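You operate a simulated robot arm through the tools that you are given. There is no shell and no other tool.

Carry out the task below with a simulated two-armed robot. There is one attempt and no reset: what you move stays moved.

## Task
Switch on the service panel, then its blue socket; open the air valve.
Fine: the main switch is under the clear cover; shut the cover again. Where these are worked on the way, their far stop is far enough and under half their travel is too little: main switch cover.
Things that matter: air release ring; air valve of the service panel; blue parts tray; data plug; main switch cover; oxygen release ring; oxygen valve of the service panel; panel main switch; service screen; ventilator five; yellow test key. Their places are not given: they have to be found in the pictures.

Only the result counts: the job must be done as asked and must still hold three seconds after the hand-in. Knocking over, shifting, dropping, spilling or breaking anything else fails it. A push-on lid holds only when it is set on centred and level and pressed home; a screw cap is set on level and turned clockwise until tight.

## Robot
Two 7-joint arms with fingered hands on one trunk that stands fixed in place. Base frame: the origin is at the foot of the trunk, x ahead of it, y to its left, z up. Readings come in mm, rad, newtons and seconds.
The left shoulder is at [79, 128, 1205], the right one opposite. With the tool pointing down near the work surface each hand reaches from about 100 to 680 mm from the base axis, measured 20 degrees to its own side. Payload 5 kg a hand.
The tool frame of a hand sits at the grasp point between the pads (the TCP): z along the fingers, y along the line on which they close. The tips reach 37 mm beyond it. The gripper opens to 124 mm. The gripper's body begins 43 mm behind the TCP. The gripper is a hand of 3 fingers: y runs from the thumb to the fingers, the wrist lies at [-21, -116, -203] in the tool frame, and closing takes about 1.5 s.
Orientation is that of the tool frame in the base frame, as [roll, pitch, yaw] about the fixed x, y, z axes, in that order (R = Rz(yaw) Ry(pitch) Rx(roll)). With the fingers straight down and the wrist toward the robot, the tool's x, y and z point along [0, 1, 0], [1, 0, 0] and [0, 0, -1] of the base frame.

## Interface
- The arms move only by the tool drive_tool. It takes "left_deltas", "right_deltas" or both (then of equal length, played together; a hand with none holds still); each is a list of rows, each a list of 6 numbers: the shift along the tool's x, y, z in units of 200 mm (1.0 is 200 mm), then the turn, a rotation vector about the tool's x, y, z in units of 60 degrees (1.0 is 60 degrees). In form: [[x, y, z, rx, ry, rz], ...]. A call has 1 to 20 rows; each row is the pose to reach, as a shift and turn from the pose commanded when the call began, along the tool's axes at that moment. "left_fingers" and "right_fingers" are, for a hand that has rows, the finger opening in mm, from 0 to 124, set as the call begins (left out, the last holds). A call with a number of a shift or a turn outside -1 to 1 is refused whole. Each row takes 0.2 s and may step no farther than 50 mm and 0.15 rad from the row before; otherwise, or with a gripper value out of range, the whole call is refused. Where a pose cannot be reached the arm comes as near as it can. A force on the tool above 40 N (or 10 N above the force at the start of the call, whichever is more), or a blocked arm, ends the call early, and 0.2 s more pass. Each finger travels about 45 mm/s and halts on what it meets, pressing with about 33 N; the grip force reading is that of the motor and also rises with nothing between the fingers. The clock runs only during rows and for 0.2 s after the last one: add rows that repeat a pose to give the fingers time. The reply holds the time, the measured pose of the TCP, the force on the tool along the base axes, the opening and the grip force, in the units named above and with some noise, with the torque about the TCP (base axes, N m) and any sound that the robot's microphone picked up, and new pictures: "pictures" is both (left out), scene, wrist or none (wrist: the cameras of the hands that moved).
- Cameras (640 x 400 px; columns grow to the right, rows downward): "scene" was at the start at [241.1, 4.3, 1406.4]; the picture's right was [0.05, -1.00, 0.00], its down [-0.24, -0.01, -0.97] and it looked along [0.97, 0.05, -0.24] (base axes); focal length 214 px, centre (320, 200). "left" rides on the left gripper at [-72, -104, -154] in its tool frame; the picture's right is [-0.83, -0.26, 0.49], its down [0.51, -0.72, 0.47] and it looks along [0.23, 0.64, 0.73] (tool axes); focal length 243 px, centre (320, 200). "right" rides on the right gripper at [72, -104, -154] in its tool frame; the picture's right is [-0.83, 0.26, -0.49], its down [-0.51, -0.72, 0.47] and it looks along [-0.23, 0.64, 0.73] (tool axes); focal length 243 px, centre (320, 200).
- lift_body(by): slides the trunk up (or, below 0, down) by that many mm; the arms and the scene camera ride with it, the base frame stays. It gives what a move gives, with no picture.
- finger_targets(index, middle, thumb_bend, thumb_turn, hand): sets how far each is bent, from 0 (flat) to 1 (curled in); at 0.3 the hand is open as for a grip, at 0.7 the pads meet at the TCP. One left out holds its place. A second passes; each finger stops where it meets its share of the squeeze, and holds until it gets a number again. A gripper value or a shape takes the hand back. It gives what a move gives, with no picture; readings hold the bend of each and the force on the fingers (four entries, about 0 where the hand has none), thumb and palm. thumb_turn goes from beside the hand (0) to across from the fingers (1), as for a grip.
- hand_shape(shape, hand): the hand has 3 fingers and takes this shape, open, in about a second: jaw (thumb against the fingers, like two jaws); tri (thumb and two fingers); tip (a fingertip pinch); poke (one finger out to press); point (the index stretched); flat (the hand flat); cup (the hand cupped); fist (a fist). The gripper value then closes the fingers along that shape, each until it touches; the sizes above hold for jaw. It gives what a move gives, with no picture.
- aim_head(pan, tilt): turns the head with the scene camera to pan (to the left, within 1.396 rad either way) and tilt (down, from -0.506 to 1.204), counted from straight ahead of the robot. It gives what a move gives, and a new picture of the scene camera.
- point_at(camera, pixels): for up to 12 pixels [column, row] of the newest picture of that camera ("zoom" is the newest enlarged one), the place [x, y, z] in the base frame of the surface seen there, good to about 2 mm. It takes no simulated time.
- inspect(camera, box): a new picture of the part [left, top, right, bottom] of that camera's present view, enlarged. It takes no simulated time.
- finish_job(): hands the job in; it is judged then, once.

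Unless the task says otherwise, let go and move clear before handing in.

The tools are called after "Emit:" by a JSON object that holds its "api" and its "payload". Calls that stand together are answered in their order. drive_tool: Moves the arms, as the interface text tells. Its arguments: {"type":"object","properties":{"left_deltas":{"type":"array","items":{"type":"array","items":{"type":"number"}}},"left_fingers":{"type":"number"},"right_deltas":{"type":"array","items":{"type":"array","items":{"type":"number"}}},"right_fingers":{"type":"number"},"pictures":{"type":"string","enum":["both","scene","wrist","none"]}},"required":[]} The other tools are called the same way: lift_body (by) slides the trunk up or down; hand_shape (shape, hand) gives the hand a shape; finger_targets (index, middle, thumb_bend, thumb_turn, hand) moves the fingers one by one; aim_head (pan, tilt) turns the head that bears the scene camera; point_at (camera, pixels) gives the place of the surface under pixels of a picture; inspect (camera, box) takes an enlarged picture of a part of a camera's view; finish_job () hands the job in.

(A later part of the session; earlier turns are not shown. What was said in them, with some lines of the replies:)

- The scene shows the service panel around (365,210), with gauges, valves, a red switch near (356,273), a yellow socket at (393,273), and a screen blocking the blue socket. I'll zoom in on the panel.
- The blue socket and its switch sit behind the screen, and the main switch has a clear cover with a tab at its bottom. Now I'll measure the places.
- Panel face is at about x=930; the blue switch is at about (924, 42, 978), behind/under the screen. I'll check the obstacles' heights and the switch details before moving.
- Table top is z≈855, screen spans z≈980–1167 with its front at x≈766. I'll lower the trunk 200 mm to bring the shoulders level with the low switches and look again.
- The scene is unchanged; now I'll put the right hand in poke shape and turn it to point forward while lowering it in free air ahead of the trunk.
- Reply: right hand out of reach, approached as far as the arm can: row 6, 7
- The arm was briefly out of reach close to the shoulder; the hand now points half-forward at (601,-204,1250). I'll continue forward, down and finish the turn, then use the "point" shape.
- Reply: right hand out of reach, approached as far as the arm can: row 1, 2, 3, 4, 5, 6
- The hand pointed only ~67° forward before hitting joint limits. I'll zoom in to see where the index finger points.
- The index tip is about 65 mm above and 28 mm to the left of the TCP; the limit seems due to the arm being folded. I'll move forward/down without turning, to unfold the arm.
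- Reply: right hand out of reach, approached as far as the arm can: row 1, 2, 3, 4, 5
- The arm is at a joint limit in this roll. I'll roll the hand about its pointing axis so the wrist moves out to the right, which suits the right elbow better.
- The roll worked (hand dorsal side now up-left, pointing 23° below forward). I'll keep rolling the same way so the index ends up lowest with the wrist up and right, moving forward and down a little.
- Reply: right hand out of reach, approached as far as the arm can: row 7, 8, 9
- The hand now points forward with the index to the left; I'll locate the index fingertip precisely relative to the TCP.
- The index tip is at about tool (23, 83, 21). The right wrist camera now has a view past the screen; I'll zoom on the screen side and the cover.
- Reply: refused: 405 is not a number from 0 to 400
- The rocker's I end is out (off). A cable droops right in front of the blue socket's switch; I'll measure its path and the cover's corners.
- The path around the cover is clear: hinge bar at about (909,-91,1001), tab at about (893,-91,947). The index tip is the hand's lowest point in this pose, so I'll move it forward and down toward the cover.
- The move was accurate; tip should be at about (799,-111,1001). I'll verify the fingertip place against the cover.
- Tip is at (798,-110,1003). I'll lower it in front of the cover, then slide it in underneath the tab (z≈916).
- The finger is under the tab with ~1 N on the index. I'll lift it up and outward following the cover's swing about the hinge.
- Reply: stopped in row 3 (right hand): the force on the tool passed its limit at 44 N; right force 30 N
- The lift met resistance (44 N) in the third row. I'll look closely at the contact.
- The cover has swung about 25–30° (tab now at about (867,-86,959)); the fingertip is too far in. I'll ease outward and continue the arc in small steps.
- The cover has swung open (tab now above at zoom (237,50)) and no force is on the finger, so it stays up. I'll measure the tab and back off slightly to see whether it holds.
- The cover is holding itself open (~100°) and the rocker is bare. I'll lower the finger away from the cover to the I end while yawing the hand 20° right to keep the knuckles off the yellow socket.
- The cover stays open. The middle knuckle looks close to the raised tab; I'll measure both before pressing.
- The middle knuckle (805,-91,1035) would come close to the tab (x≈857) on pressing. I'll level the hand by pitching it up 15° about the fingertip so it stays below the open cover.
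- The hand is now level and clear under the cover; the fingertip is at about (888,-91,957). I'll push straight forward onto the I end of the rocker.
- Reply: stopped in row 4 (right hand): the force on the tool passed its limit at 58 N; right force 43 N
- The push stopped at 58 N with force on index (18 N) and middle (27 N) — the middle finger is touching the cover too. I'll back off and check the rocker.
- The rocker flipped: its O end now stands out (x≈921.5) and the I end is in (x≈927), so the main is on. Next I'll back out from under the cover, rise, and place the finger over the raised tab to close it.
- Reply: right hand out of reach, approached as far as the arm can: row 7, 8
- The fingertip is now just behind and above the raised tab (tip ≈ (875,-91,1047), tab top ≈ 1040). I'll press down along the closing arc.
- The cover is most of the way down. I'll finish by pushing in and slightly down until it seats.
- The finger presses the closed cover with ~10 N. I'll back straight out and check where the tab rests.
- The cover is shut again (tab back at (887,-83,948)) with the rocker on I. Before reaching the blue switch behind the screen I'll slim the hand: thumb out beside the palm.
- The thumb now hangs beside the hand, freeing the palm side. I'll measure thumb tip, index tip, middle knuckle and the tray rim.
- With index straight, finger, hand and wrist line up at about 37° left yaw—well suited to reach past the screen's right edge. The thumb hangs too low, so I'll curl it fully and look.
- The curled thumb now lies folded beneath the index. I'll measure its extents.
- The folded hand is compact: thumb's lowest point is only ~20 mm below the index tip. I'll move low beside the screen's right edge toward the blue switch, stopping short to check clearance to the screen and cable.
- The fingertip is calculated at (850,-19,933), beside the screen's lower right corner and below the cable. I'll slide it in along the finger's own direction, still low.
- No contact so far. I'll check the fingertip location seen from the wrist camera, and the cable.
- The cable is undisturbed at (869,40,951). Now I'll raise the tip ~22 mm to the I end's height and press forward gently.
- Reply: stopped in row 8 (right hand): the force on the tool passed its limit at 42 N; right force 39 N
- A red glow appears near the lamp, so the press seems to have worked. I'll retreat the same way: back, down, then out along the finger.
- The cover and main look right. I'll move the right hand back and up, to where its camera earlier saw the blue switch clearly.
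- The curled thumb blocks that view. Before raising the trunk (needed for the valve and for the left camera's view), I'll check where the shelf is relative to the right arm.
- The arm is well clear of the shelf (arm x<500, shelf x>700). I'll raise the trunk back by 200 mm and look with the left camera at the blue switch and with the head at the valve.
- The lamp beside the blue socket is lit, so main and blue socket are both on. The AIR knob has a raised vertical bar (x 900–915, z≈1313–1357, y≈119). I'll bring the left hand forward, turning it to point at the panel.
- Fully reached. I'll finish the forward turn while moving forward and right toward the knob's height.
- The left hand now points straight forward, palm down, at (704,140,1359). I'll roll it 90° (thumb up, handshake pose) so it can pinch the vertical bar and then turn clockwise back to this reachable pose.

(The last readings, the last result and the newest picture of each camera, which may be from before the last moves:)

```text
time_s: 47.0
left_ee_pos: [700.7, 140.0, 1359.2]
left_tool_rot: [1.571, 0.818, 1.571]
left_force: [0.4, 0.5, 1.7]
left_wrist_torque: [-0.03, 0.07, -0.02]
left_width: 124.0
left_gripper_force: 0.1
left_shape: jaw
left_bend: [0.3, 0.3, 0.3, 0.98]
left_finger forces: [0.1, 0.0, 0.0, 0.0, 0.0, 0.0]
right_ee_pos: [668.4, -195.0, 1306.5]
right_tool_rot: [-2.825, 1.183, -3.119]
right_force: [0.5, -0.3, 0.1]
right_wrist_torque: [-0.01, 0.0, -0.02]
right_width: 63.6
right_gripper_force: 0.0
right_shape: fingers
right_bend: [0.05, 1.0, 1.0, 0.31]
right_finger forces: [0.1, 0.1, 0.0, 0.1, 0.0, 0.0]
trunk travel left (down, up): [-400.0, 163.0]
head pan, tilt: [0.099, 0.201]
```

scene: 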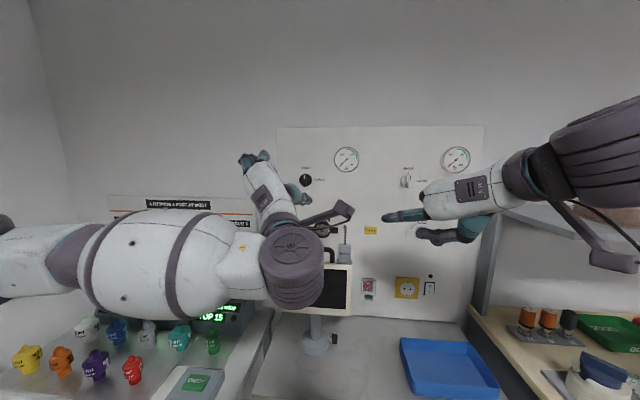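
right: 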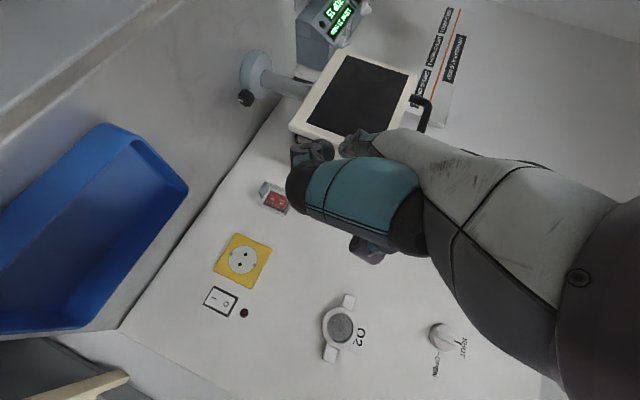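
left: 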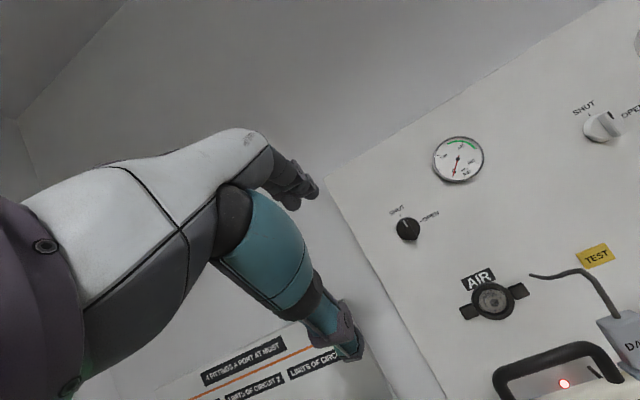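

Good so far, no contact. Continuing the roll to the full 90°.

Emit:
{"api": "drive_tool", "payload": {"left_deltas": [[0, 0, 0, 0, 0, -0.12], [0, 0, 0, 0, 0, -0.24], [0, 0, 0, 0, 0, -0.36], [0, 0, 0, 0, 0, -0.48], [0, 0, 0, 0, 0, -0.6], [0, 0, 0, 0, 0, -0.72]]}}

```text
time_s: 48.4
left_ee_pos: [785.6, 161.3, 1387.8]
left_tool_rot: [0.661, 1.553, 0.628]
left_force: [-0.2, 0.1, 0.1]
left_wrist_torque: [-0.01, -0.01, 0.02]
left_width: 124.2
left_gripper_force: 0.1
left_shape: jaw
left_bend: [0.3, 0.3, 0.3, 0.97]
left_finger forces: [0.0, 0.0, 0.0, 0.0, 0.1, 0.0]
left hand out of reach, approached as far as the arm can: row 2, 3, 4, 5, 6
right_ee_pos: [667.8, -198.7, 1306.9]
right_tool_rot: [-2.826, 1.182, -3.124]
right_force: [-0.6, -0.5, 0.3]
right_wrist_torque: [0.0, -0.02, 0.03]
right_width: 63.4
right_gripper_force: 0.0
right_shape: fingers
right_bend: [0.05, 1.0, 1.0, 0.31]
right_finger forces: [0.0, 0.1, 0.0, 0.0, 0.1, 0.0]
trunk travel left (down, up): [-400.0, 163.0]
head pan, tilt: [0.099, 0.201]
```

scene: 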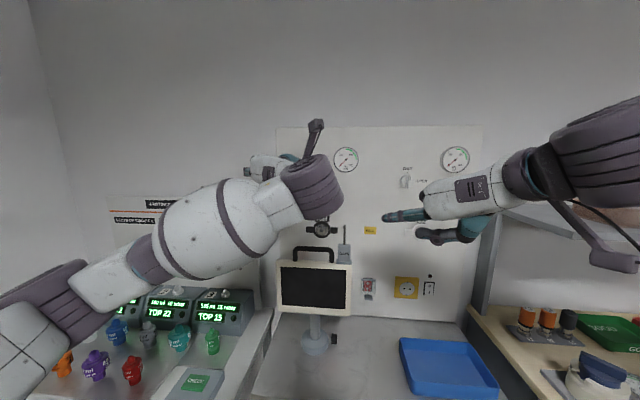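
left: 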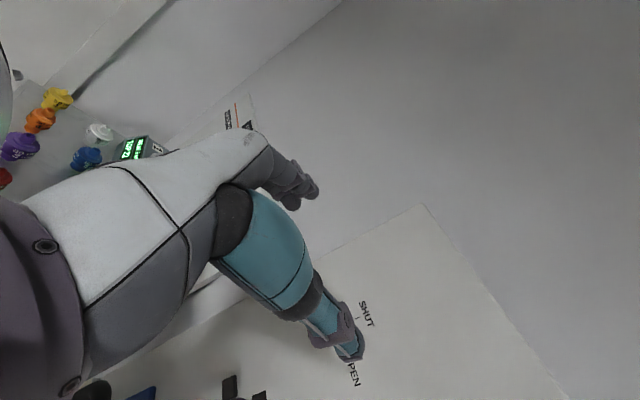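

The orientation (pointing forward, fingers left, thumb right) was reached, the position just drifted forward to (786,161,1388). Now I'll line up with the knob at y=119, z=1336, stopping short of it.

Emit:
{"api": "drive_tool", "payload": {"left_deltas": [[0.052, -0.042, 0.06, 0, 0, 0], [0.104, -0.084, 0.12, 0, 0, 0], [0.156, -0.126, 0.18, 0, 0, 0], [0.208, -0.168, 0.24, 0, 0, 0], [0.26, -0.21, 0.3, 0, 0, 0]], "left_fingers": 90}}

Emit:
{"api": "inspect", "payload": {"camera": "left", "box": [260, 150, 460, 390]}}

Emit:
{"api": "inspect", "payload": {"camera": "scene", "box": [250, 110, 378, 210]}}

```text
time_s: 49.6
left_ee_pos: [839.5, 143.5, 1335.8]
left_tool_rot: [-1.031, 1.57, -1.033]
left_force: [-0.1, 0.1, -0.1]
left_wrist_torque: [0.0, 0.0, 0.0]
left_width: 90.2
left_gripper_force: 0.0
left_shape: jaw
left_bend: [0.27, 0.37, 0.56, 0.99]
left_finger forces: [0.0, 0.0, 0.1, 0.0, 0.1, 0.1]
left hand out of reach, approached as far as the arm can: row 1, 2, 3, 4, 5
right_ee_pos: [667.3, -197.0, 1307.8]
right_tool_rot: [-2.824, 1.184, -3.119]
right_force: [-0.3, 0.2, 0.6]
right_wrist_torque: [-0.03, -0.01, 0.0]
right_width: 63.4
right_gripper_force: 0.1
right_shape: fingers
right_bend: [0.05, 1.0, 1.0, 0.31]
right_finger forces: [0.1, 0.0, 0.0, 0.0, 0.0, 0.0]
trunk travel left (down, up): [-400.0, 163.0]
head pan, tilt: [0.099, 0.201]
```

scene: 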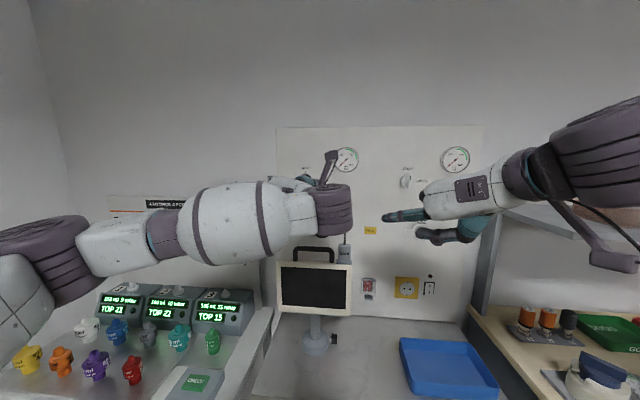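
left: 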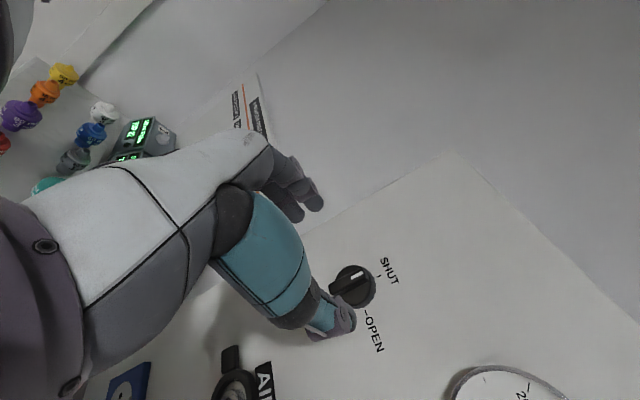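

```text
1.67 times, centred on (360, 270) of left
```

zoom: 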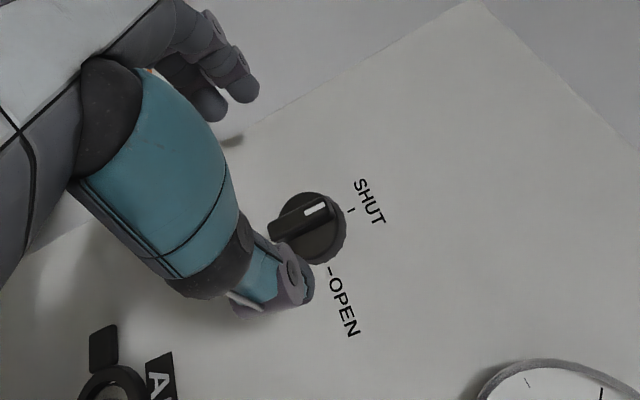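

```text
4.00 times, centred on (314, 160) of scene
```

zoom: 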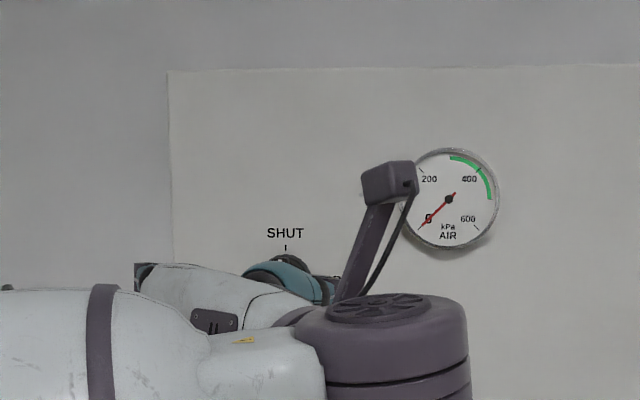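

The pose is right but y stopped at 143 (needs 119): a joint limit. I'll roll back ~15° toward palm-down, which moves the wrist left, and shift right.

Emit:
{"api": "drive_tool", "payload": {"left_deltas": [[0, -0.04, 0, 0, 0, 0.08], [0, -0.08, 0, 0, 0, 0.16], [0, -0.12, 0.01, 0, 0, 0.25], [0, -0.12, 0.01, 0, 0, 0.25]], "pictures": "wrist"}}

```text
time_s: 50.6
left_ee_pos: [839.9, 132.0, 1334.5]
left_tool_rot: [1.568, 1.307, 1.569]
left_force: [1.1, -0.5, -0.1]
left_wrist_torque: [0.0, -0.01, 0.01]
left_width: 90.1
left_gripper_force: 0.1
left_shape: jaw
left_bend: [0.27, 0.37, 0.56, 0.99]
left_finger forces: [0.0, 0.0, 0.0, 0.0, 0.0, 0.0]
left hand out of reach, approached as far as the arm can: row 1, 2, 3, 4
right_ee_pos: [669.0, -197.2, 1306.3]
right_tool_rot: [-2.824, 1.185, -3.12]
right_force: [0.5, 0.1, 0.3]
right_wrist_torque: [0.02, 0.0, 0.0]
right_width: 63.7
right_gripper_force: 0.1
right_shape: fingers
right_bend: [0.05, 1.0, 1.0, 0.31]
right_finger forces: [0.0, 0.1, 0.0, 0.1, 0.0, 0.0]
trunk travel left (down, up): [-400.0, 163.0]
head pan, tilt: [0.099, 0.201]
```

left: 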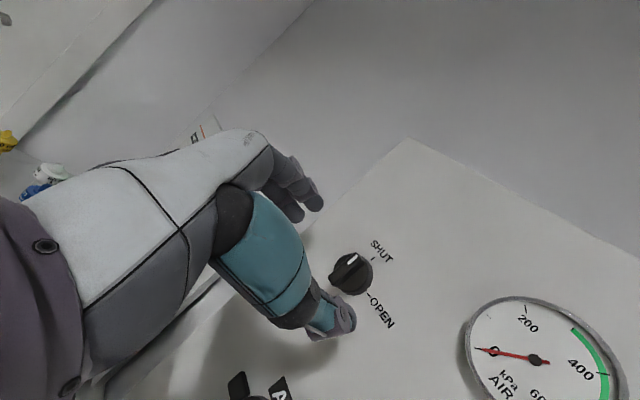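

Rolling back 15° gained 12 mm. I'll also yaw the hand 12° to the right, so the fingertips reach the knob's centreline with the wrist staying left.

Emit:
{"api": "drive_tool", "payload": {"left_deltas": [[-0.003, -0.01, 0, 0.065, -0.017, 0], [-0.006, -0.02, 0, 0.13, -0.035, 0], [-0.01, -0.035, 0, 0.194, -0.052, 0], [-0.01, -0.035, 0, 0.194, -0.052, 0]]}}

Emit:
{"api": "inspect", "payload": {"camera": "left", "box": [240, 140, 440, 370]}}

Emit:
{"api": "inspect", "payload": {"camera": "right", "box": [200, 0, 640, 280]}}

```text
time_s: 51.6
left_ee_pos: [840.3, 123.7, 1335.0]
left_tool_rot: [1.58, 1.308, 1.369]
left_force: [0.4, -0.2, -0.6]
left_wrist_torque: [0.0, 0.02, -0.03]
left_width: 90.3
left_gripper_force: 0.0
left_shape: jaw
left_bend: [0.27, 0.37, 0.56, 0.99]
left_finger forces: [0.1, 0.0, 0.0, 0.0, 0.0, 0.1]
right_ee_pos: [667.4, -195.7, 1308.3]
right_tool_rot: [-2.83, 1.183, -3.126]
right_force: [-0.4, 0.6, 0.1]
right_wrist_torque: [0.01, -0.04, 0.0]
right_width: 63.5
right_gripper_force: 0.2
right_shape: fingers
right_bend: [0.05, 1.0, 1.0, 0.31]
right_finger forces: [0.0, 0.0, 0.1, 0.0, 0.1, 0.1]
trunk travel left (down, up): [-400.0, 163.0]
head pan, tilt: [0.099, 0.201]
```

scene: 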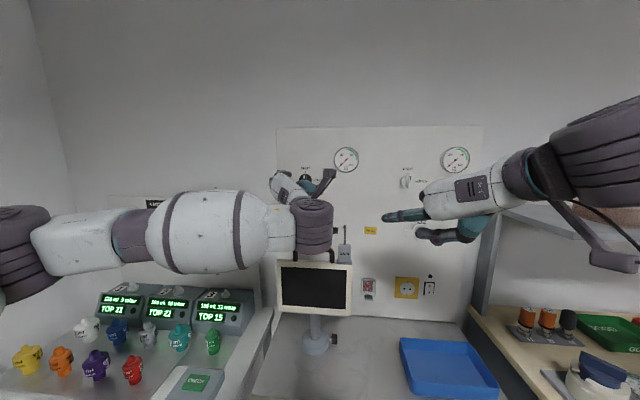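
left: 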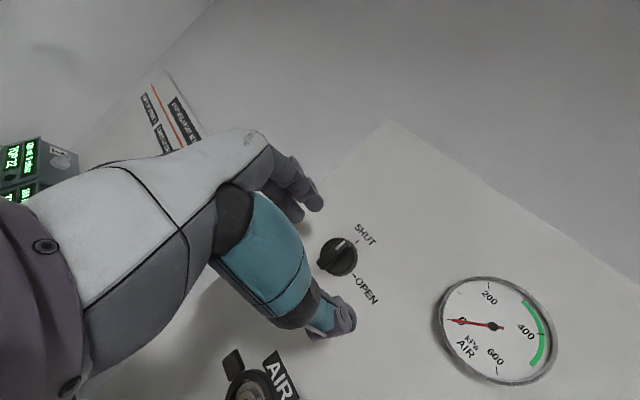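

```text
1.74 times, centred on (340, 255) of left
```

zoom: 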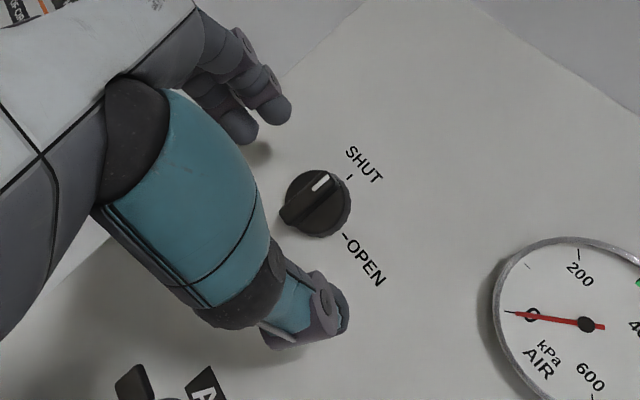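

```text
1.43 times, centred on (420, 140) of right
```

zoom: 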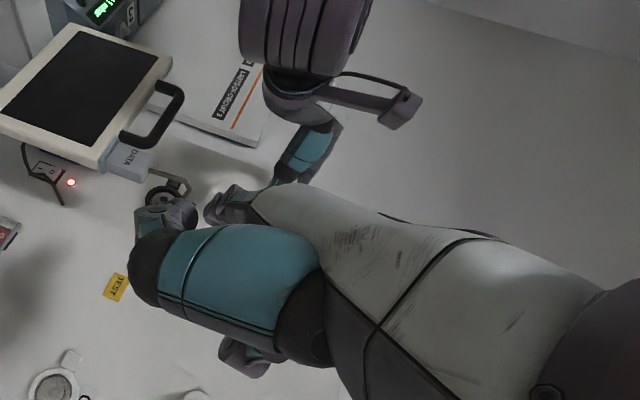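

All reached: the knob lies between fingers and thumb. I'll measure fingertip and thumb positions relative to the bar.

Emit:
{"api": "point_at", "payload": {"camera": "left", "pixels": [[318, 200], [322, 205], [298, 215], [303, 222], [350, 310], [345, 325], [352, 325], [330, 250], [345, 240], [336, 262], [325, 270]]}}

Emit:
{"api": "inspect", "payload": {"camera": "left", "box": [290, 180, 390, 350]}}

```text
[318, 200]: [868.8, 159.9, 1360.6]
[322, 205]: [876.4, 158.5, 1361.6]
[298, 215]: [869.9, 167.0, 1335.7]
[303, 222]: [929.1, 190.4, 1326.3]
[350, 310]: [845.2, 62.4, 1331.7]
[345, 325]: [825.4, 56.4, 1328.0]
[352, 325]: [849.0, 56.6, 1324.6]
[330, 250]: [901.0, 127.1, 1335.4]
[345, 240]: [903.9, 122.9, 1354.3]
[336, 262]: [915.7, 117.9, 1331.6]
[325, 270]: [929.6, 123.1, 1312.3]
```

```text
2.35 times, centred on (340, 265) of left
```

zoom: 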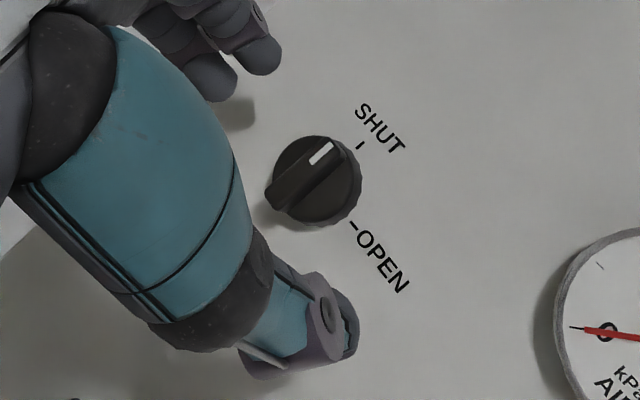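

Fingertips end at x≈877; the bar starts at x=900. I'll advance 30 mm straight toward the panel, fingers still open.

Emit:
{"api": "drive_tool", "payload": {"left_deltas": [[0.002, 0.014, 0.048, 0, 0, 0], [0.003, 0.027, 0.097, 0, 0, 0], [0.005, 0.041, 0.145, 0, 0, 0]], "left_fingers": 70, "pictures": "wrist"}}

Emit:
{"api": "inspect", "payload": {"camera": "left", "box": [260, 160, 400, 360]}}

Emit:
{"api": "point_at", "payload": {"camera": "zoom", "pixels": [[245, 75], [200, 110], [290, 290], [280, 320], [265, 180]]}}

```text
time_s: 52.4
left_ee_pos: [868.9, 127.9, 1336.3]
left_tool_rot: [1.569, 1.309, 1.359]
left_force: [0.0, 0.3, -0.2]
left_wrist_torque: [0.01, 0.01, 0.01]
left_width: 70.5
left_gripper_force: 0.2
left_shape: jaw
left_bend: [0.73, 0.42, 0.66, 1.0]
left_finger forces: [0.1, 0.1, 0.0, 0.0, 0.0, 0.0]
right_ee_pos: [665.9, -197.0, 1309.0]
right_tool_rot: [-2.823, 1.183, -3.119]
right_force: [0.2, -1.0, -0.4]
right_wrist_torque: [-0.01, 0.0, -0.02]
right_width: 63.5
right_gripper_force: 0.0
right_shape: fingers
right_bend: [0.05, 1.0, 1.0, 0.31]
right_finger forces: [0.0, 0.0, 0.0, 0.0, 0.0, 0.0]
trunk travel left (down, up): [-400.0, 163.0]
head pan, tilt: [0.099, 0.201]
```

left: 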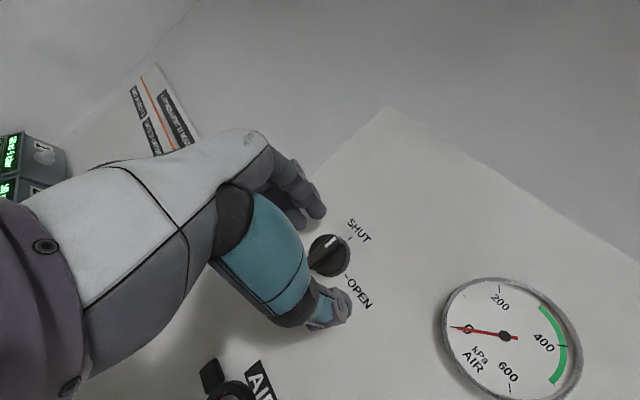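

```text
2.00 times, centred on (330, 260) of left
```

zoom: 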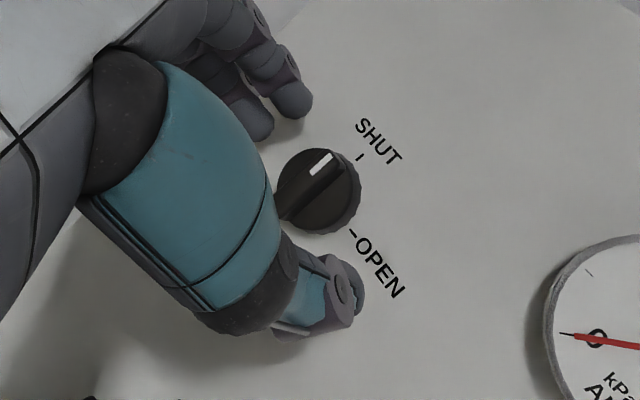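

```text
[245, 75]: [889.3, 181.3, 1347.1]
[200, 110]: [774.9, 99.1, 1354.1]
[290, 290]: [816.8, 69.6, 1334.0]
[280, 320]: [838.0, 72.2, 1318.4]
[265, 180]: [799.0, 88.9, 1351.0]
```

Close to the knob with clear space. I'll close the fingers in stages.

Emit:
{"api": "drive_tool", "payload": {"left_deltas": [[0, 0, 0, 0, 0, 0], [0, 0, 0, 0, 0, 0], [0, 0, 0, 0, 0, 0], [0, 0, 0, 0, 0, 0]], "left_fingers": 36, "pictures": "wrist"}}

Emit:
{"api": "inspect", "payload": {"camera": "left", "box": [260, 160, 400, 360]}}

Emit:
{"api": "point_at", "payload": {"camera": "zoom", "pixels": [[300, 110], [270, 140], [340, 285], [350, 300], [320, 165], [300, 210], [350, 190]]}}

```text
time_s: 53.4
left_ee_pos: [869.6, 125.9, 1336.3]
left_tool_rot: [1.569, 1.309, 1.36]
left_force: [-1.1, -0.3, 0.1]
left_wrist_torque: [-0.01, -0.02, 0.02]
left_width: 36.2
left_gripper_force: 0.0
left_shape: jaw
left_bend: [0.74, 0.54, 0.74, 1.0]
left_finger forces: [0.0, 0.0, 0.0, 0.1, 0.0, 0.0]
right_ee_pos: [667.1, -196.4, 1307.6]
right_tool_rot: [-2.825, 1.183, -3.121]
right_force: [-1.0, 0.3, -1.4]
right_wrist_torque: [0.0, 0.03, -0.02]
right_width: 63.8
right_gripper_force: 0.0
right_shape: fingers
right_bend: [0.05, 1.0, 1.0, 0.31]
right_finger forces: [0.1, 0.0, 0.1, 0.0, 0.2, 0.1]
trunk travel left (down, up): [-400.0, 163.0]
head pan, tilt: [0.099, 0.201]
```

left: 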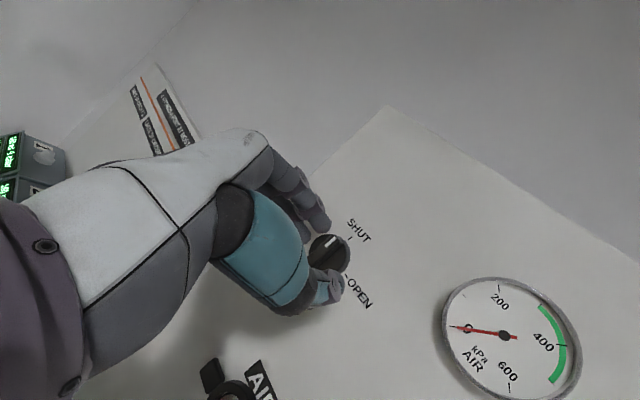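

```text
2.00 times, centred on (330, 260) of left
```

zoom: 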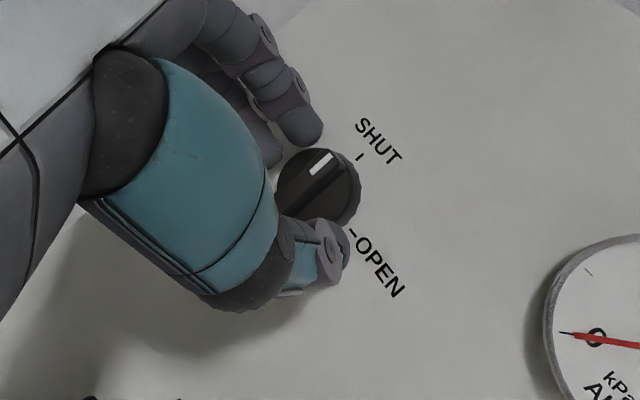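

```text
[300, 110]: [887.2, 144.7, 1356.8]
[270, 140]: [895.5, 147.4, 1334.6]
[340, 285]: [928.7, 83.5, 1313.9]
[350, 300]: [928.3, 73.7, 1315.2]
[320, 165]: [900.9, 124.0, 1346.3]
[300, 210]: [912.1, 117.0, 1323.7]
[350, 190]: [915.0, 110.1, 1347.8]
```

Fingers straddle the bar. I'll go 5 mm deeper and close onto it.

Emit:
{"api": "drive_tool", "payload": {"left_deltas": [[0.001, 0.005, 0.024, 0, 0, 0], [0.001, 0.005, 0.024, 0, 0, 0], [0.001, 0.005, 0.024, 0, 0, 0], [0.001, 0.005, 0.024, 0, 0, 0], [0.001, 0.005, 0.024, 0, 0, 0], [0.001, 0.005, 0.024, 0, 0, 0]], "left_fingers": 4}}

Emit:
{"api": "inspect", "payload": {"camera": "left", "box": [260, 160, 400, 360]}}

```text
time_s: 54.8
left_ee_pos: [874.3, 127.9, 1337.3]
left_tool_rot: [1.564, 1.31, 1.353]
left_force: [-2.0, 9.5, 4.9]
left_wrist_torque: [0.0, -0.18, 0.26]
left_width: 4.6
left_gripper_force: 0.0
left_shape: jaw
left_bend: [0.63, 0.66, 0.71, 1.0]
left_finger forces: [6.0, 4.3, 0.0, 0.1, 0.1, 0.0]
right_ee_pos: [666.2, -195.5, 1308.6]
right_tool_rot: [-2.818, 1.185, -3.114]
right_force: [-0.4, 0.2, 0.0]
right_wrist_torque: [-0.01, 0.01, -0.03]
right_width: 63.5
right_gripper_force: 0.1
right_shape: fingers
right_bend: [0.05, 1.0, 1.0, 0.31]
right_finger forces: [0.0, 0.0, 0.0, 0.0, 0.0, 0.0]
trunk travel left (down, up): [-400.0, 163.0]
head pan, tilt: [0.099, 0.201]
```

scene: 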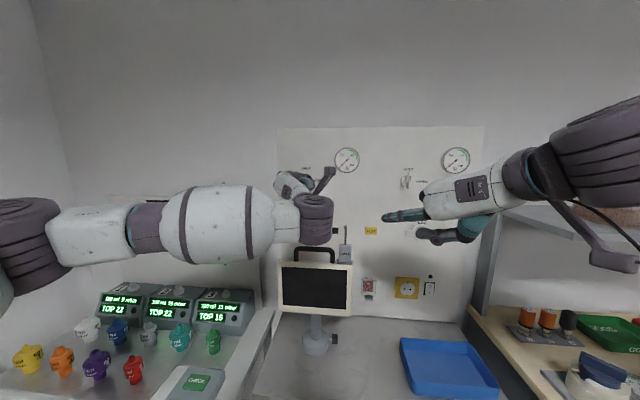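
left: 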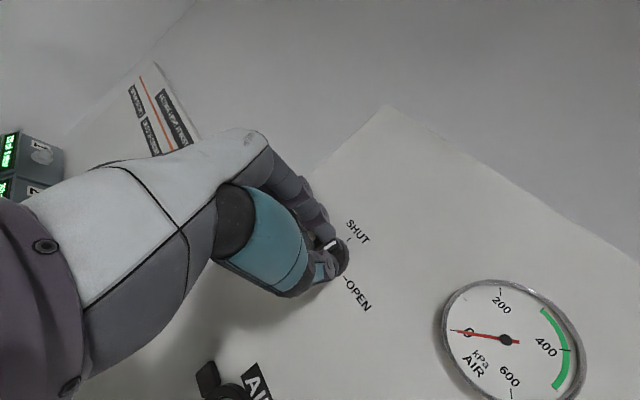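

```text
2.00 times, centred on (330, 260) of left
```

zoom: 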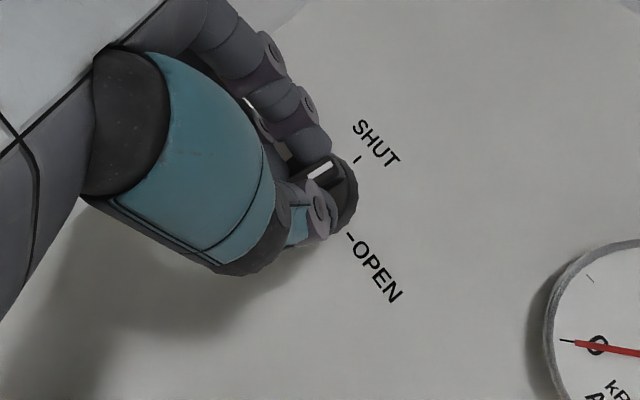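

Fingers press the bar's left side (6+4 N) but the thumb isn't loaded yet. I'll shift a few mm left while closing fully so both sides grip.

Emit:
{"api": "drive_tool", "payload": {"left_deltas": [[0.003, 0.012, -0.003, 0, 0, 0], [0.006, 0.024, -0.005, 0, 0, 0], [0.006, 0.024, -0.005, 0, 0, 0], [0.006, 0.024, -0.005, 0, 0, 0]], "left_fingers": 0, "pictures": "wrist"}}

Emit:
{"api": "inspect", "payload": {"camera": "left", "box": [280, 180, 380, 330]}}

```text
time_s: 55.8
left_ee_pos: [872.9, 128.9, 1337.9]
left_tool_rot: [1.568, 1.308, 1.358]
left_force: [-3.7, -6.2, 3.3]
left_wrist_torque: [-0.05, -0.08, -0.26]
left_width: 4.0
left_gripper_force: 33.0
left_shape: jaw
left_bend: [0.71, 0.66, 0.71, 1.0]
left_finger forces: [18.6, 8.3, 0.0, 0.1, 32.5, 0.1]
right_ee_pos: [666.2, -196.8, 1308.5]
right_tool_rot: [-2.821, 1.186, -3.116]
right_force: [-0.4, 0.8, 0.5]
right_wrist_torque: [0.03, 0.01, 0.0]
right_width: 63.7
right_gripper_force: 0.0
right_shape: fingers
right_bend: [0.05, 1.0, 1.0, 0.31]
right_finger forces: [0.0, 0.0, 0.0, 0.1, 0.0, 0.0]
trunk travel left (down, up): [-400.0, 163.0]
head pan, tilt: [0.099, 0.201]
```

left: 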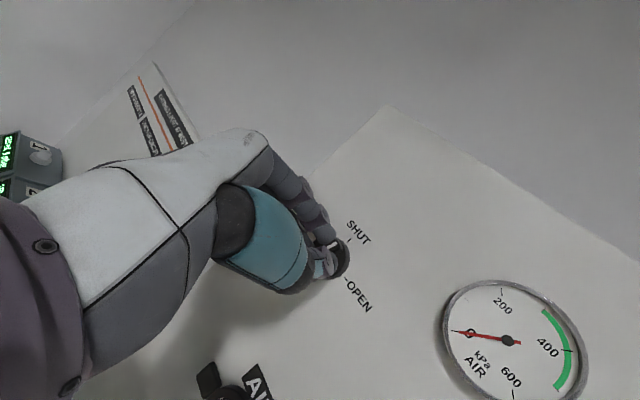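

```text
2.67 times, centred on (330, 255) of left
```

zoom: 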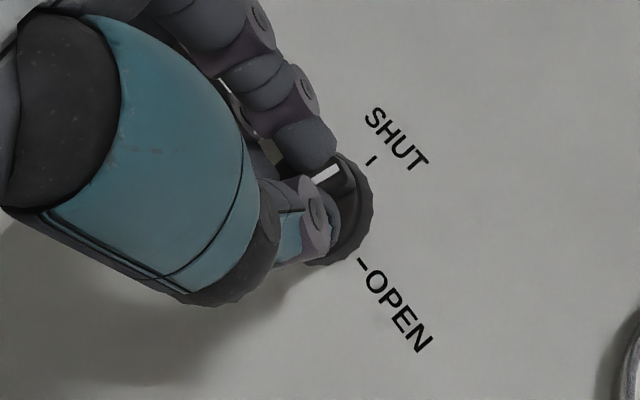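

The bar is firmly pinched (27 N vs 32 N). Now I'll turn the hand clockwise about the knob's axis in steps, first ~56°.

Emit:
{"api": "drive_tool", "payload": {"left_deltas": [[-0.006, 0, 0, 0.007, 0.027, 0.131], [-0.013, -0.001, 0.001, 0.014, 0.054, 0.261], [-0.019, -0.003, 0.002, 0.021, 0.081, 0.392], [-0.024, -0.006, 0.003, 0.028, 0.108, 0.523], [-0.03, -0.009, 0.003, 0.035, 0.135, 0.654], [-0.034, -0.013, 0.005, 0.042, 0.162, 0.785], [-0.039, -0.018, 0.006, 0.049, 0.189, 0.915]]}}

Emit:
{"api": "inspect", "payload": {"camera": "scene", "box": [280, 130, 376, 200]}}

Emit:
{"api": "inspect", "payload": {"camera": "left", "box": [260, 160, 460, 360]}}

```text
time_s: 57.4
left_ee_pos: [873.4, 124.0, 1343.5]
left_tool_rot: [1.755, 0.332, 1.513]
left_force: [-16.8, -1.8, -16.5]
left_wrist_torque: [-0.05, 0.86, -0.2]
left_width: 4.0
left_gripper_force: 33.2
left_shape: jaw
left_bend: [0.71, 0.71, 0.71, 1.0]
left_finger forces: [14.2, 5.2, 0.0, 0.0, 46.3, 0.0]
right_ee_pos: [666.9, -196.5, 1308.0]
right_tool_rot: [-2.822, 1.185, -3.118]
right_force: [1.4, -0.8, -0.2]
right_wrist_torque: [0.02, 0.01, 0.02]
right_width: 63.8
right_gripper_force: 0.0
right_shape: fingers
right_bend: [0.05, 1.0, 1.0, 0.31]
right_finger forces: [0.0, 0.0, 0.0, 0.1, 0.0, 0.0]
trunk travel left (down, up): [-400.0, 163.0]
head pan, tilt: [0.099, 0.201]
```

scene: 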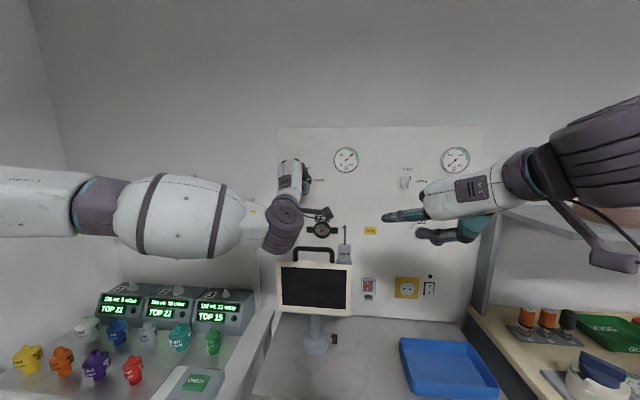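
left: 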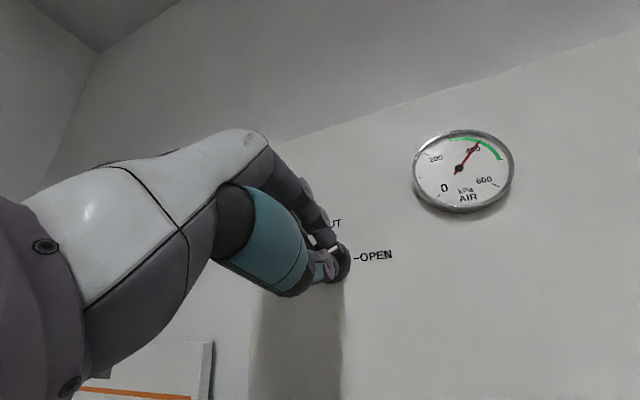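

```text
5.71 times, centred on (328, 165) of scene
```

zoom: 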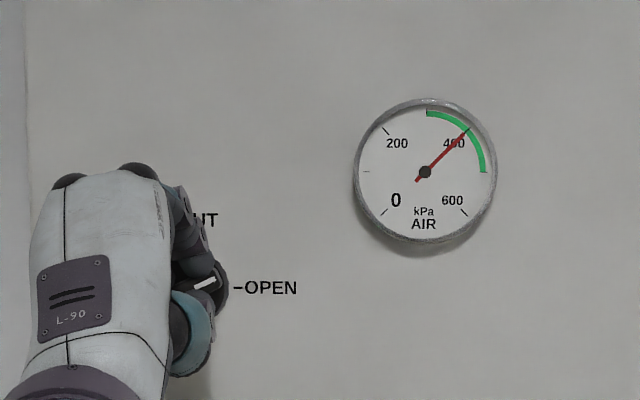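

```text
2.00 times, centred on (360, 260) of left
```

zoom: 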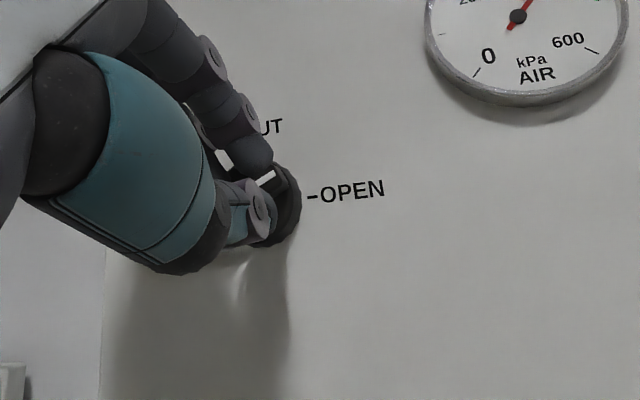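

The AIR gauge already reads 400 kPa with the knob about 70° round. I'll finish the last ~20° to the OPEN mark.

Emit:
{"api": "drive_tool", "payload": {"left_deltas": [[-0.005, 0, -0.002, 0.006, 0.022, 0.109], [-0.01, 0, -0.004, 0.012, 0.045, 0.218], [-0.015, 0, -0.005, 0.018, 0.067, 0.327], [-0.015, 0, -0.005, 0.018, 0.067, 0.327]]}}

Emit:
{"api": "inspect", "payload": {"camera": "scene", "box": [280, 150, 344, 200]}}

Emit:
{"api": "inspect", "payload": {"camera": "left", "box": [260, 160, 460, 360]}}

```text
time_s: 58.4
left_ee_pos: [871.2, 122.9, 1347.6]
left_tool_rot: [1.77, -0.016, 1.519]
left_force: [-19.3, -1.9, -12.5]
left_wrist_torque: [-0.04, 0.62, -0.11]
left_width: 2.8
left_gripper_force: 32.8
left_shape: jaw
left_bend: [0.72, 0.72, 0.71, 1.0]
left_finger forces: [0.0, 3.7, 0.0, 0.1, 37.1, 0.0]
right_ee_pos: [663.3, -196.3, 1309.9]
right_tool_rot: [-2.823, 1.185, -3.119]
right_force: [-0.9, 0.0, 0.5]
right_wrist_torque: [0.03, 0.01, -0.02]
right_width: 63.6
right_gripper_force: 0.0
right_shape: fingers
right_bend: [0.05, 1.0, 1.0, 0.31]
right_finger forces: [0.0, 0.0, 0.0, 0.0, 0.1, 0.0]
trunk travel left (down, up): [-400.0, 163.0]
head pan, tilt: [0.099, 0.201]
```

scene: 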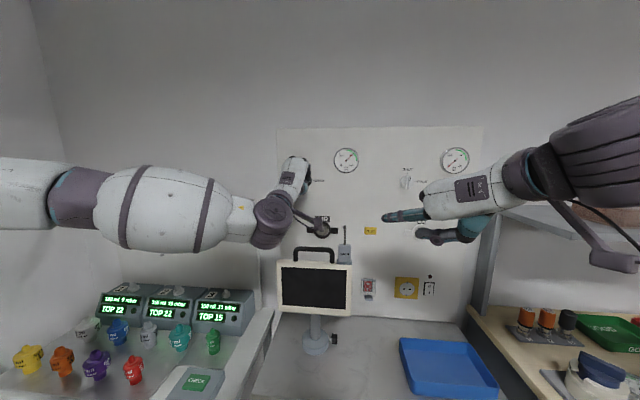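
left: 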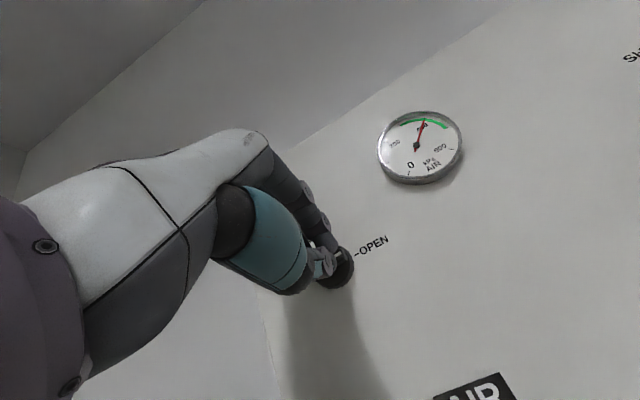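

```text
8.00 times, centred on (312, 175) of scene
```

zoom: 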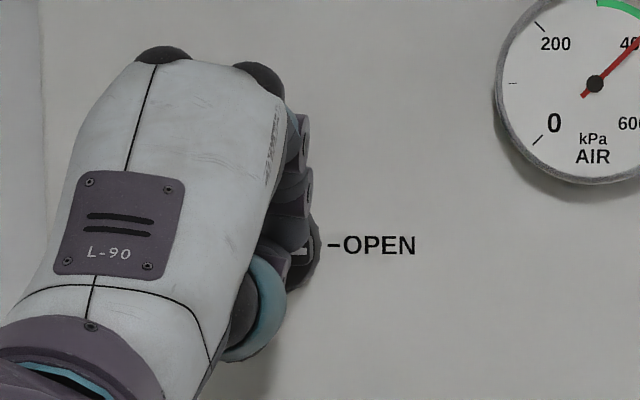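

```text
2.00 times, centred on (360, 260) of left
```

zoom: 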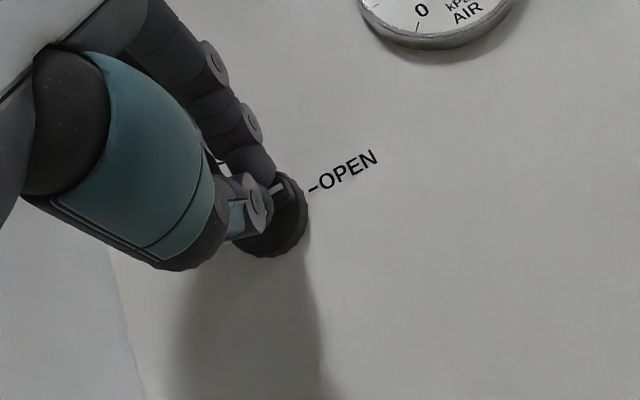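

The bar now points at OPEN. I'll open the fingers, then pull straight back.

Emit:
{"api": "drive_tool", "payload": {"left_deltas": [[0, 0, 0, 0, 0, 0], [0, 0, 0, 0, 0, 0], [0, 0, 0, 0, 0, 0], [0, 0, 0, 0, 0, 0], [0, 0, 0, 0, 0, 0], [0, 0, 0, 0, 0, 0]], "left_fingers": 80}}

Emit:
{"api": "inspect", "payload": {"camera": "left", "box": [260, 160, 460, 360]}}

```text
time_s: 59.8
left_ee_pos: [873.2, 122.7, 1345.8]
left_tool_rot: [1.773, -0.015, 1.519]
left_force: [0.5, -0.6, 0.4]
left_wrist_torque: [-0.01, 0.02, -0.01]
left_width: 79.6
left_gripper_force: 0.0
left_shape: jaw
left_bend: [0.73, 0.39, 0.62, 1.0]
left_finger forces: [0.0, 0.0, 0.0, 0.0, 0.1, 0.0]
right_ee_pos: [665.9, -196.0, 1309.3]
right_tool_rot: [-2.82, 1.182, -3.116]
right_force: [1.3, -0.5, -0.7]
right_wrist_torque: [0.04, 0.06, -0.01]
right_width: 63.6
right_gripper_force: 0.0
right_shape: fingers
right_bend: [0.05, 1.0, 1.0, 0.31]
right_finger forces: [0.0, 0.0, 0.0, 0.0, 0.1, 0.0]
trunk travel left (down, up): [-400.0, 163.0]
head pan, tilt: [0.099, 0.201]
```

scene: 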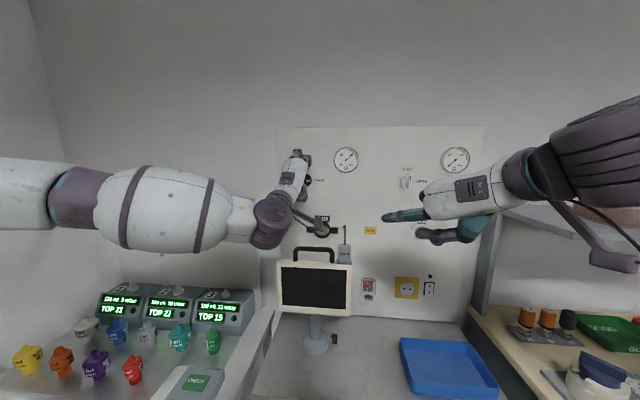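
left: 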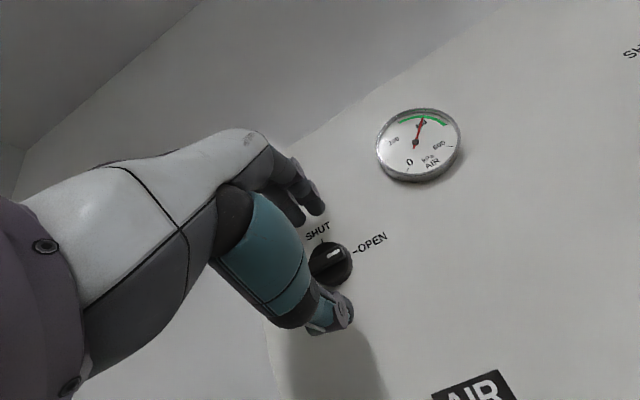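

```text
2.00 times, centred on (360, 260) of left
```

zoom: 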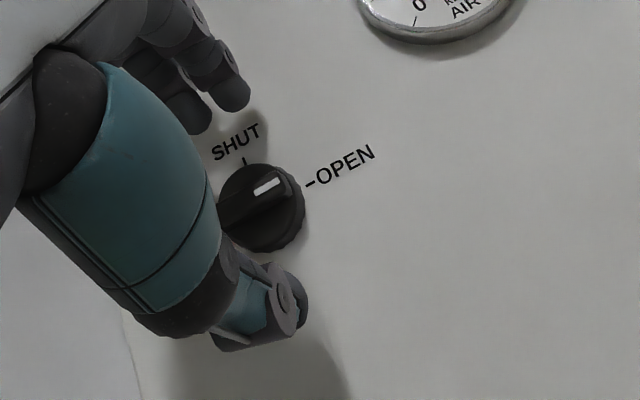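

The knob points exactly at OPEN and the gauge holds 400 kPa. I'll pull the left hand straight back clear of the panel.

Emit:
{"api": "drive_tool", "payload": {"left_deltas": [[-0.005, -0.02, -0.098, 0, 0, 0], [-0.01, -0.04, -0.196, 0, 0, 0], [-0.015, -0.06, -0.294, 0, 0, 0], [-0.02, -0.08, -0.392, 0, 0, 0], [-0.026, -0.1, -0.49, 0, 0, 0]]}}

Emit:
{"api": "inspect", "payload": {"camera": "scene", "box": [270, 130, 480, 310]}}

Emit:
{"api": "inspect", "payload": {"camera": "left", "box": [300, 150, 640, 400]}}

Emit:
{"api": "inspect", "payload": {"camera": "right", "box": [150, 0, 400, 250]}}

```text
time_s: 61.0
left_ee_pos: [771.4, 123.2, 1345.9]
left_tool_rot: [1.772, -0.015, 1.517]
left_force: [0.5, -0.4, 0.9]
left_wrist_torque: [0.01, 0.01, -0.03]
left_width: 79.6
left_gripper_force: 0.0
left_shape: jaw
left_bend: [0.73, 0.39, 0.62, 1.0]
left_finger forces: [0.0, 0.1, 0.0, 0.0, 0.0, 0.0]
right_ee_pos: [666.2, -196.4, 1309.5]
right_tool_rot: [-2.821, 1.186, -3.118]
right_force: [0.3, 0.3, 0.8]
right_wrist_torque: [0.03, 0.02, -0.02]
right_width: 63.6
right_gripper_force: 0.1
right_shape: fingers
right_bend: [0.05, 1.0, 1.0, 0.31]
right_finger forces: [0.1, 0.0, 0.0, 0.0, 0.0, 0.0]
trunk travel left (down, up): [-400.0, 163.0]
head pan, tilt: [0.099, 0.201]
```

scene: 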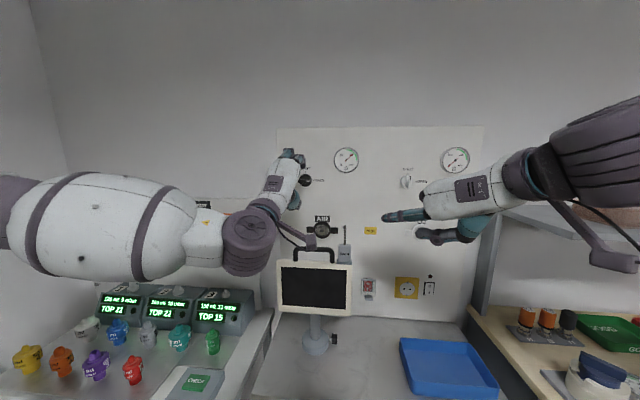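
left: 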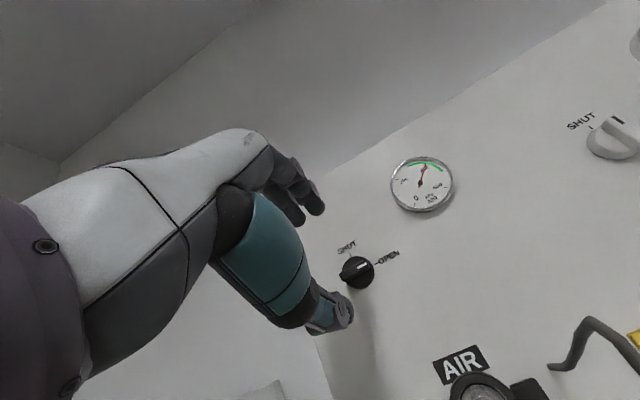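

```text
2.22 times, centred on (375, 220) of scene
```

zoom: 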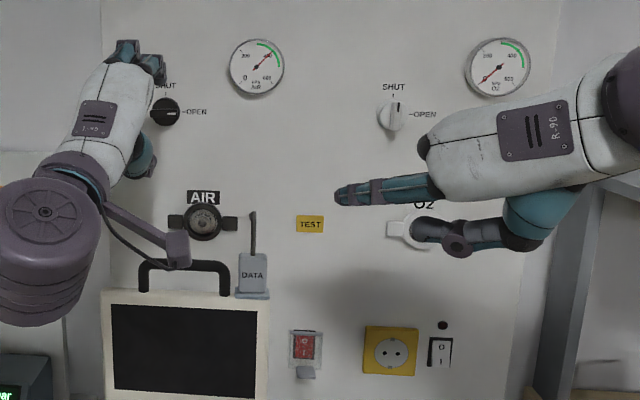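

```text
1.60 times, centred on (470, 275) of left
```

zoom: 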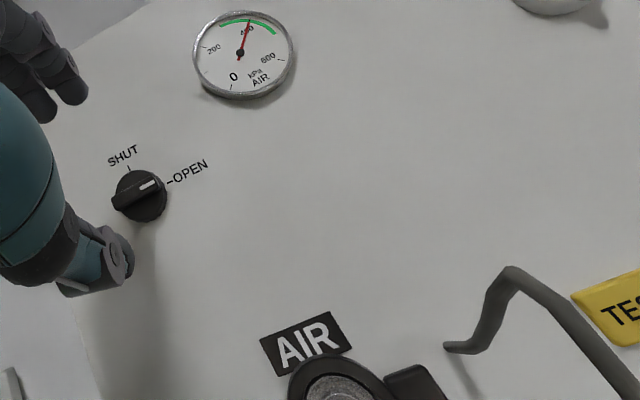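

```text
1.60 times, centred on (275, 125) of right
```

zoom: 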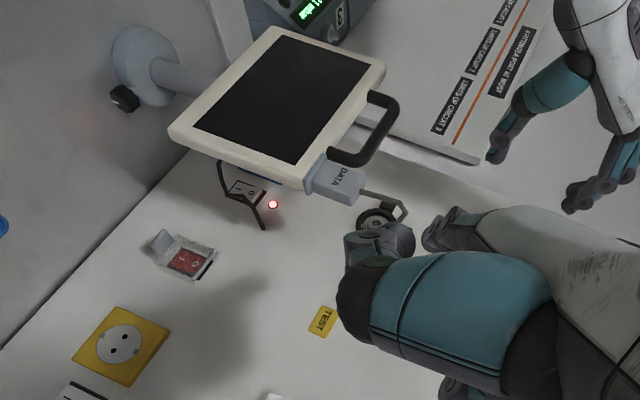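

Final check: cover shut over the main switch (I pressed), the red lamp by the blue socket is lit, the AIR knob is at OPEN with 400 kPa, the O2 valve, tray, plug and screen are unchanged, and both hands are clear. Handing in.

Emit:
{"api": "finish_job", "payload": {}}

```text
The job is handed in.
```

The job is handed in. The service panel main is on, its blue socket is on, and the air valve is open.

- **Main switch:** I lifted the clear cover, pressed the rocker to I, and shut the cover again. Its tab is back where it started.
- **Blue socket:** I switched it on by reaching past the right edge of the screen. The red lamp beside it is lit.
- **Air valve:** The knob points at OPEN, and the AIR gauge reads about 400 kPa.

Some calls stopped on the force limit, at up to 58 N while I was opening the cover and pressing the switches. While pressing the main switch, the middle finger briefly touched the open cover. In the last pictures the cover, screen, data plug and oxygen valve look unchanged. Both hands were clear of the panel at hand-in.
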